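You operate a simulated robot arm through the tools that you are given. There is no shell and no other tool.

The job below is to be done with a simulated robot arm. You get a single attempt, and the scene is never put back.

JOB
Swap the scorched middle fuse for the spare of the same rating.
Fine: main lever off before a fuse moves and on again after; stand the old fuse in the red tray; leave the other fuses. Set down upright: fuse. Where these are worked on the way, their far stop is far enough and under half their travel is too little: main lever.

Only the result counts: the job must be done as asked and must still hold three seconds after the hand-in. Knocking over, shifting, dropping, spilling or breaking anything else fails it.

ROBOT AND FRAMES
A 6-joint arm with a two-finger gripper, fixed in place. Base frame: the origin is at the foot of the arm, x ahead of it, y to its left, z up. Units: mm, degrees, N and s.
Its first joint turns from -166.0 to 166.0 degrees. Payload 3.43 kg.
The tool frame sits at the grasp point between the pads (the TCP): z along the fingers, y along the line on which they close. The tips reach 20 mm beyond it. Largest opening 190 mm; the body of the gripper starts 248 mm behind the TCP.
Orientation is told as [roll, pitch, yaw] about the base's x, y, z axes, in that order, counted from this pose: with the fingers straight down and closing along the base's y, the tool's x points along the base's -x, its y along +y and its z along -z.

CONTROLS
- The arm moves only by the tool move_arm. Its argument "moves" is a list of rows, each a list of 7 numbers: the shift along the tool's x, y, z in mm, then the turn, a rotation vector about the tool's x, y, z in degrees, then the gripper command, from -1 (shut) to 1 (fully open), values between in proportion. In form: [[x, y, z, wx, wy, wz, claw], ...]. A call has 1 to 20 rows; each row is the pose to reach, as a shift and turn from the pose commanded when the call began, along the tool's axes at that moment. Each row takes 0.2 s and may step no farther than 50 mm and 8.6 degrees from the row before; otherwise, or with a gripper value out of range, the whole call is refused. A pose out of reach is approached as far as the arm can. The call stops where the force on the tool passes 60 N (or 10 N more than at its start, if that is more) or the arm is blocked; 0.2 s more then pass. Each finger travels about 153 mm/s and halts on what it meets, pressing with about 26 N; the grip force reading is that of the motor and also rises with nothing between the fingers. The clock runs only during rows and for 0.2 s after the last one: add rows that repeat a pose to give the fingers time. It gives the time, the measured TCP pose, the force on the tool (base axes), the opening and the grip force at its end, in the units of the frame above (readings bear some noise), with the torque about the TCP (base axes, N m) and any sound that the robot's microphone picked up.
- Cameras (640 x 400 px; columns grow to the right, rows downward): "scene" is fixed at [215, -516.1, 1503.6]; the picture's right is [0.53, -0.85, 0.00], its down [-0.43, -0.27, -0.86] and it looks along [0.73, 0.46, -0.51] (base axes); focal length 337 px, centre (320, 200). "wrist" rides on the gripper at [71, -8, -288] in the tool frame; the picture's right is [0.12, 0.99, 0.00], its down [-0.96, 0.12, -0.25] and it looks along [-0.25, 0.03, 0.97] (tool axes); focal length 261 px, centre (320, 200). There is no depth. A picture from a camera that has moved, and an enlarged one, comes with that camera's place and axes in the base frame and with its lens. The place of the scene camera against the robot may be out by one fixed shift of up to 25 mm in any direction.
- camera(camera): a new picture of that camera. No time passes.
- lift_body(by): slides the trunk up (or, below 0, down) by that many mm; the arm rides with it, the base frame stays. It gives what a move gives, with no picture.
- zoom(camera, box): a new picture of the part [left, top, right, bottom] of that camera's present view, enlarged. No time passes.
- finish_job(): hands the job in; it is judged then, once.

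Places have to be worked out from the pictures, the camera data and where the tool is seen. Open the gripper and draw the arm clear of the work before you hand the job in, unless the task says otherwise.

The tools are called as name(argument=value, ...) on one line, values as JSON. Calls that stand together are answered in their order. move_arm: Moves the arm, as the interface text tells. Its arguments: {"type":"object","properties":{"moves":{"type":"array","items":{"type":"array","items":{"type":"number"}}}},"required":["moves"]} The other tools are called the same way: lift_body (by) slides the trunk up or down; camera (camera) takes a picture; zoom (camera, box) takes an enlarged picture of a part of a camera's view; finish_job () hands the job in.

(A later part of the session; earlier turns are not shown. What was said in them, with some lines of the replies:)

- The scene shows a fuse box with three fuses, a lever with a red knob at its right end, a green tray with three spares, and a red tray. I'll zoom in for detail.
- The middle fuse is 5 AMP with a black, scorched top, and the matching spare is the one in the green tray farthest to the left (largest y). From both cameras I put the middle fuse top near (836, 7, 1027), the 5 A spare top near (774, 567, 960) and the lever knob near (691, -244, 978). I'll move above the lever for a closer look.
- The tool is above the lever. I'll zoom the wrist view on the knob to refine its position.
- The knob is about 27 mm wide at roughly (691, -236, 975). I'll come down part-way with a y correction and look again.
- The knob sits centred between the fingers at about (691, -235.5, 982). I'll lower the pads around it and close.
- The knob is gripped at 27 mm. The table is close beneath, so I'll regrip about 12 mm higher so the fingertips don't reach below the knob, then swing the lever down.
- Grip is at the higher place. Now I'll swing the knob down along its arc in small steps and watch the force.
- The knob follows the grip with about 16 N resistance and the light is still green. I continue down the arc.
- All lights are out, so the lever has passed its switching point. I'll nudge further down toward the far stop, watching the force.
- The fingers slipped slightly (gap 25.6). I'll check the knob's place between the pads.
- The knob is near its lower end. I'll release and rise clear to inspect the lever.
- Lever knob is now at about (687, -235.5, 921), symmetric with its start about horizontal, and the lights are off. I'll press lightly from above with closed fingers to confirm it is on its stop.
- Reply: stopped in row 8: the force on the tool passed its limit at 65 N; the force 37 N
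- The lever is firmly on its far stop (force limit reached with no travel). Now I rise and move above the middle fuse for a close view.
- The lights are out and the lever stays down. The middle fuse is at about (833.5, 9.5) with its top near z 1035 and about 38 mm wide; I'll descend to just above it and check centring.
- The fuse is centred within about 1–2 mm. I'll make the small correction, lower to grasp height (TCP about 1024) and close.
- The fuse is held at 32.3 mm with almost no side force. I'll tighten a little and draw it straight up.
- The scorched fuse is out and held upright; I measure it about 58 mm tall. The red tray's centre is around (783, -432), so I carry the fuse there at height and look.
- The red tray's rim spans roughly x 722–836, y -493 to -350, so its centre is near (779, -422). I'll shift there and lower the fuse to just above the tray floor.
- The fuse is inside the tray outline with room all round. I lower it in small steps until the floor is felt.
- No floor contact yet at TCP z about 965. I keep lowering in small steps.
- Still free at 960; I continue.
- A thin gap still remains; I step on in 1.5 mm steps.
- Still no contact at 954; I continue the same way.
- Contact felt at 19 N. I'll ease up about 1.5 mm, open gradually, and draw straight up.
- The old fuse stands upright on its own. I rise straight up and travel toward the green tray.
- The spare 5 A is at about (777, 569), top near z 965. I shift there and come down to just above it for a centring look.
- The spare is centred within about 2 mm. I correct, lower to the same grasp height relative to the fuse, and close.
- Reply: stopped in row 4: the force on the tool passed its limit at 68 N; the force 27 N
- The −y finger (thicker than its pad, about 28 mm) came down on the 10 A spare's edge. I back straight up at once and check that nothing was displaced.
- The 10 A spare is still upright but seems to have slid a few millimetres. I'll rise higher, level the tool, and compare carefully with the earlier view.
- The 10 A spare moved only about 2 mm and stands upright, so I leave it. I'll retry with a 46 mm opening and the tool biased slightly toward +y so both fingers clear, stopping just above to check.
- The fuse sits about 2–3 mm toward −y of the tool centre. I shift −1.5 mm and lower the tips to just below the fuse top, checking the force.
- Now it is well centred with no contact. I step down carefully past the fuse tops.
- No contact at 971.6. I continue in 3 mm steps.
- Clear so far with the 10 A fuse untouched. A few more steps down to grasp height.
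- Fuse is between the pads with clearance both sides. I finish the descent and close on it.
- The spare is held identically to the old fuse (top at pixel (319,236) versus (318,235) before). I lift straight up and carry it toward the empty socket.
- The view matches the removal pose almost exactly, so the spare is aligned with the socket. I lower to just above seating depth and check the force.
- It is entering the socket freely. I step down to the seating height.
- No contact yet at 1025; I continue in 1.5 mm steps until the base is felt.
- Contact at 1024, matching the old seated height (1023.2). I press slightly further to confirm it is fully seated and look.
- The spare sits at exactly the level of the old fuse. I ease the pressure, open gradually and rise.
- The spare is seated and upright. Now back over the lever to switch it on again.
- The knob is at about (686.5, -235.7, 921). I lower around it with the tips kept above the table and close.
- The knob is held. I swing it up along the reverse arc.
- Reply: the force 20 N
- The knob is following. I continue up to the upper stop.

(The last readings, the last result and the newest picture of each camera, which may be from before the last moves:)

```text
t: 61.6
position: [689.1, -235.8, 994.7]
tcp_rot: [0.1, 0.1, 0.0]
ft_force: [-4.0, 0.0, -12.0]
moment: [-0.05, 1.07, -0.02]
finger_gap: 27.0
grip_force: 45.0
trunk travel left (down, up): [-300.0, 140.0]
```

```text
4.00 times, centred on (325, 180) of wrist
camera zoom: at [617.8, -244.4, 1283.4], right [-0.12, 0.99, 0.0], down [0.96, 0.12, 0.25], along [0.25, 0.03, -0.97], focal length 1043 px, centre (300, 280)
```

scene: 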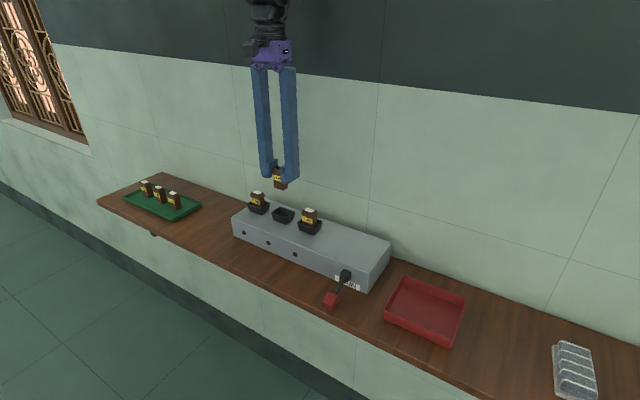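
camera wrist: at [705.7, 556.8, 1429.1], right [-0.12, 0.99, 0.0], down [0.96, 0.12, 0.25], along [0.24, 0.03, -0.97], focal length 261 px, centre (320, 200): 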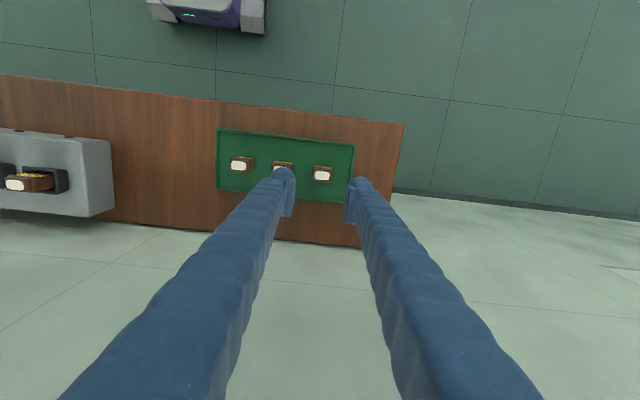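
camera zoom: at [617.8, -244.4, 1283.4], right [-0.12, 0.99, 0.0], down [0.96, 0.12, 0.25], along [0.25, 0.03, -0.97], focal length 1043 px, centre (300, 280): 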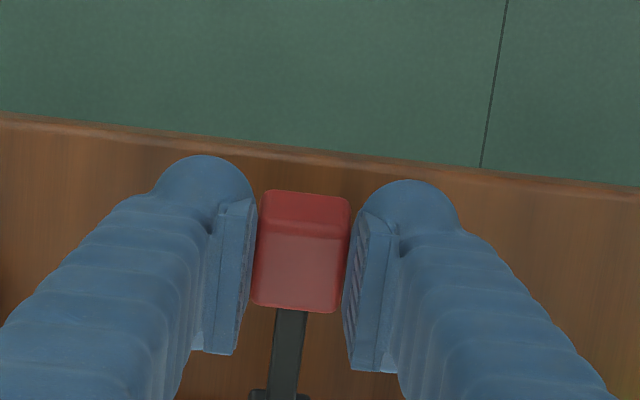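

All three lights are green. I push a few millimetres more to make sure it is at its stop.

move_arm(moves=[[-1, 0, -2, 0, 0, 0, -1], [-2, 0, -4, 0, 0, 0, -1], [-3, 0, -6, 0, 0, 0, -1]])

zoom(camera="wrist", box=[265, 130, 385, 230])

```text
t: 62.4
position: [693.1, -235.6, 1000.7]
tcp_rot: [0.1, 0.0, 0.1]
ft_force: [-6.3, 7.4, -11.0]
moment: [0.05, 1.19, -0.09]
finger_gap: 27.0
grip_force: 44.9
trunk travel left (down, up): [-300.0, 140.0]
```

```text
4.00 times, centred on (325, 180) of wrist
camera zoom: at [621.2, -244.5, 1289.5], right [-0.12, 0.99, 0.0], down [0.96, 0.12, 0.25], along [0.25, 0.03, -0.97], focal length 1043 px, centre (300, 280)
```

zoom: 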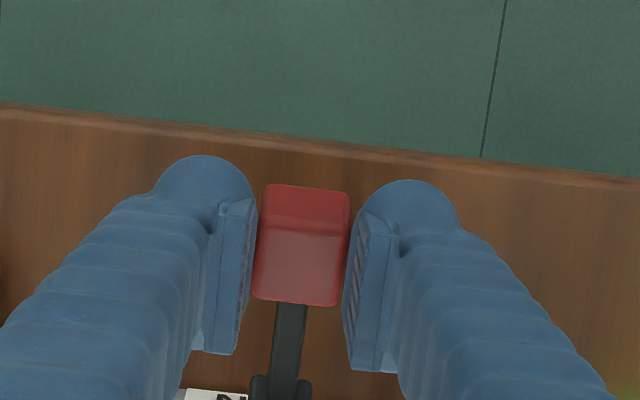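

Steady 11 N with the knob slipping down in the pads suggests it is on its stop. I release and rise to compare with the original lever picture.

move_arm(moves=[[0, 0, 0, 0, 0, 0, -0.5], [0, 0, 0, 0, 0, 0, -0.3], [0, 0, -30, 0, 0, 0, -0.3], [0, 0, -43, 0, 0, 0, -0.3], [0, 0, -43, 0, 0, 0, -0.3]])

zoom(camera="wrist", box=[265, 130, 385, 230])

zoom(camera="scene", box=[315, 255, 375, 295])

```text
t: 63.6
position: [691.6, -235.7, 1042.5]
tcp_rot: [-0.1, -0.1, 0.0]
ft_force: [-0.4, 0.6, -0.4]
moment: [0.0, -0.01, -0.01]
finger_gap: 66.5
grip_force: 0.0
trunk travel left (down, up): [-300.0, 140.0]
```

```text
4.00 times, centred on (325, 180) of wrist
camera zoom: at [619.5, -245.4, 1332.7], right [-0.12, 0.99, 0.0], down [0.96, 0.12, 0.25], along [0.25, 0.03, -0.97], focal length 1043 px, centre (300, 280)
```

zoom: 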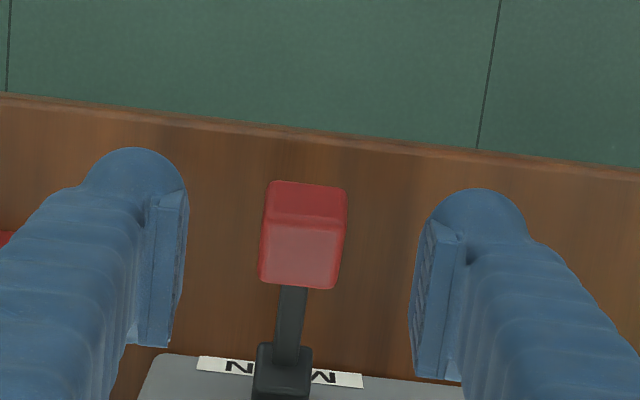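

```text
10.00 times, centred on (345, 275) of scene
camera zoom: at [215.0, -516.1, 1503.6], right [0.53, -0.85, 0.0], down [-0.43, -0.27, -0.86], along [0.73, 0.46, -0.51], focal length 3373 px, centre (70, -550)
```

zoom: 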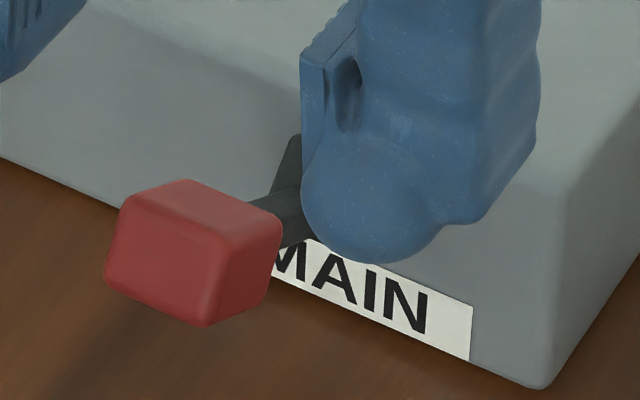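

The lever is back exactly in its original on position with all lights green. I draw the arm up and clear, then check everything a last time.

move_arm(moves=[[0, 0, -45, 0, 0, 0, -0.3], [10, 0, -90, 0, 0, 0, -0.3], [30, 0, -135, 0, 0, 0, -0.2], [60, 0, -180, 0, 0, 0, 0], [80, 0, -220, 0, 0, 0, 0], [80, 0, -220, 0, 0, 0, 0]])

camera(camera="scene")

zoom(camera="scene", box=[220, 170, 400, 300])

zoom(camera="scene", box=[110, 165, 220, 240])

zoom(camera="scene", box=[370, 250, 490, 350])

```text
refused: row 4 steps farther than a row can; nothing moved
```

```text
taken
```

scene: 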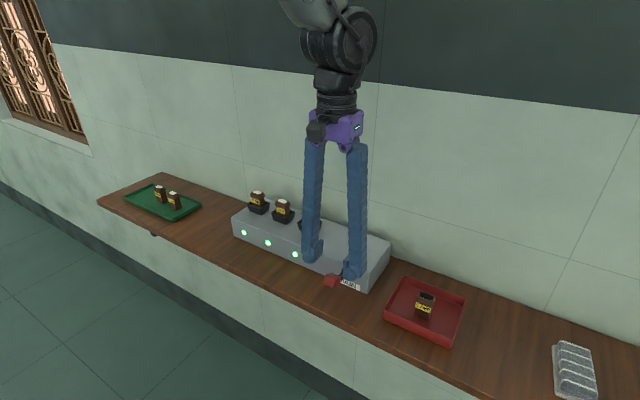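

```text
3.08 times, centred on (310, 235) of scene
camera zoom: at [215.0, -516.1, 1503.6], right [0.53, -0.85, 0.0], down [-0.43, -0.27, -0.86], along [0.73, 0.46, -0.51], focal length 1038 px, centre (351, 92)
```

zoom: 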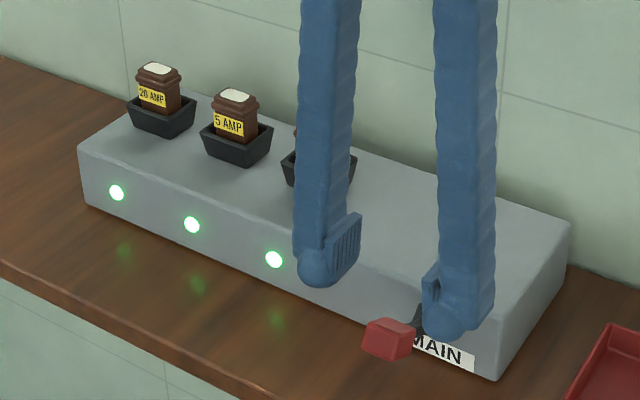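

```text
5.33 times, centred on (165, 202) of scene
camera zoom: at [215.0, -516.1, 1503.6], right [0.53, -0.85, 0.0], down [-0.43, -0.27, -0.86], along [0.73, 0.46, -0.51], focal length 1799 px, centre (1147, 187)
```

zoom: 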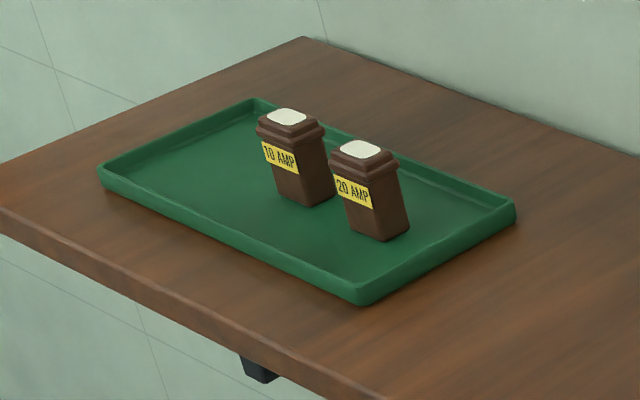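

```text
4.00 times, centred on (430, 300) of scene
camera zoom: at [215.0, -516.1, 1503.6], right [0.53, -0.85, 0.0], down [-0.43, -0.27, -0.86], along [0.73, 0.46, -0.51], focal length 1349 px, centre (-120, -200)
```

zoom: 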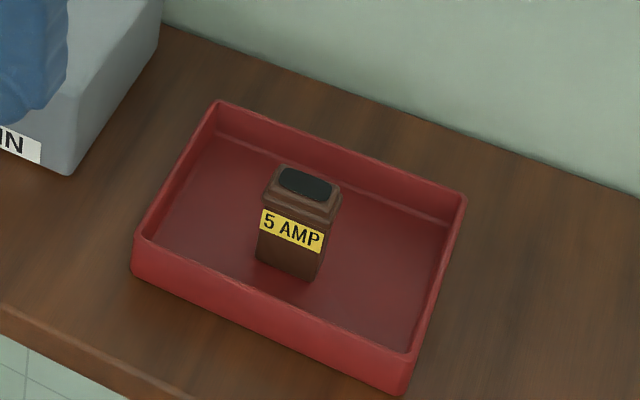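

That move was refused because one step was too long. I repeat the retreat with shorter steps.

move_arm(moves=[[0, 0, -40, 0, 0, 0, -0.3], [0, 0, -80, 0, 0, 0, -0.3], [10, 0, -120, 0, 0, 0, -0.3], [30, 0, -155, 0, 0, 0, -0.2], [50, 0, -190, 0, 0, 0, 0], [70, 0, -220, 0, 0, 0, 0], [70, 0, -220, 0, 0, 0, 0]])

zoom(camera="scene", box=[220, 170, 400, 300])

camera(camera="scene")

```text
t: 65.2
position: [620.8, -232.3, 1263.0]
tcp_rot: [0.0, 0.0, 0.0]
ft_force: [0.1, 0.6, 0.0]
moment: [0.0, 0.04, 0.0]
finger_gap: 95.1
grip_force: 0.1
trunk travel left (down, up): [-300.0, 140.0]
```

```text
3.08 times, centred on (310, 235) of scene
camera zoom: at [215.0, -516.1, 1503.6], right [0.53, -0.85, 0.0], down [-0.43, -0.27, -0.86], along [0.73, 0.46, -0.51], focal length 1038 px, centre (351, 92)
```

zoom: 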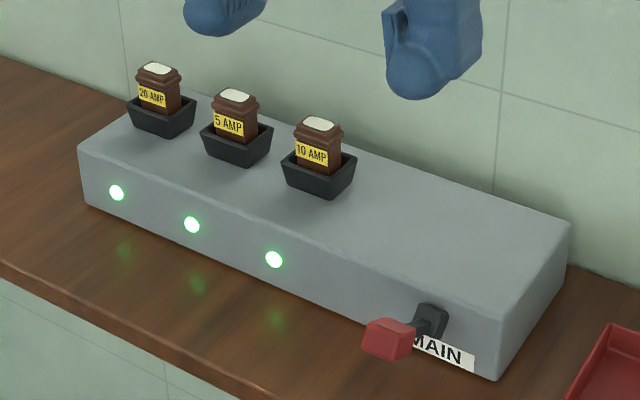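

```text
taken
```

scene: 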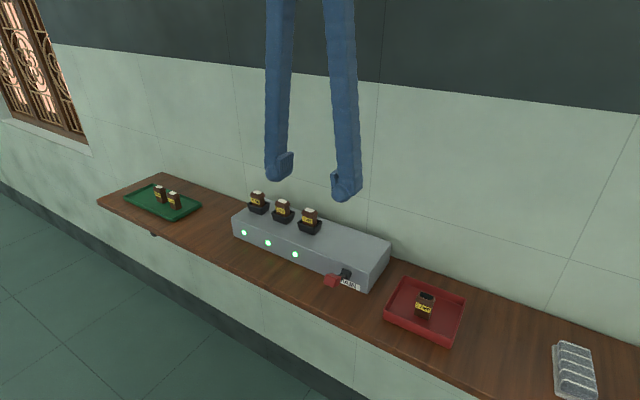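

All three lights are green, the lever is up, the spare 5 A is seated, and the scorched fuse stands in the red tray. The gripper is open and clear, so I hand the job in.

finish_job()

```text
The job is handed in.
```

The scorched 5 A fuse is out and the 5 A spare is seated in the middle socket. I've handed the job in and have no verdict back.

- **Main lever:** I pushed it down to its stop before touching any fuse, and all the lights went out. It is now back in its starting position, and all three lights are green.
- **Old fuse:** it stands upright on its own in the red tray.
- **Other fuses:** on my first try for the spare, a finger came down on the 10 A spare in the green tray. It slid about 2–4 mm but stayed upright. I left it there, because picking it up to correct it seemed riskier than the shift. If the judging allows no shift at all, this is what could fail the job.

The gripper is open and the arm is clear of the work.
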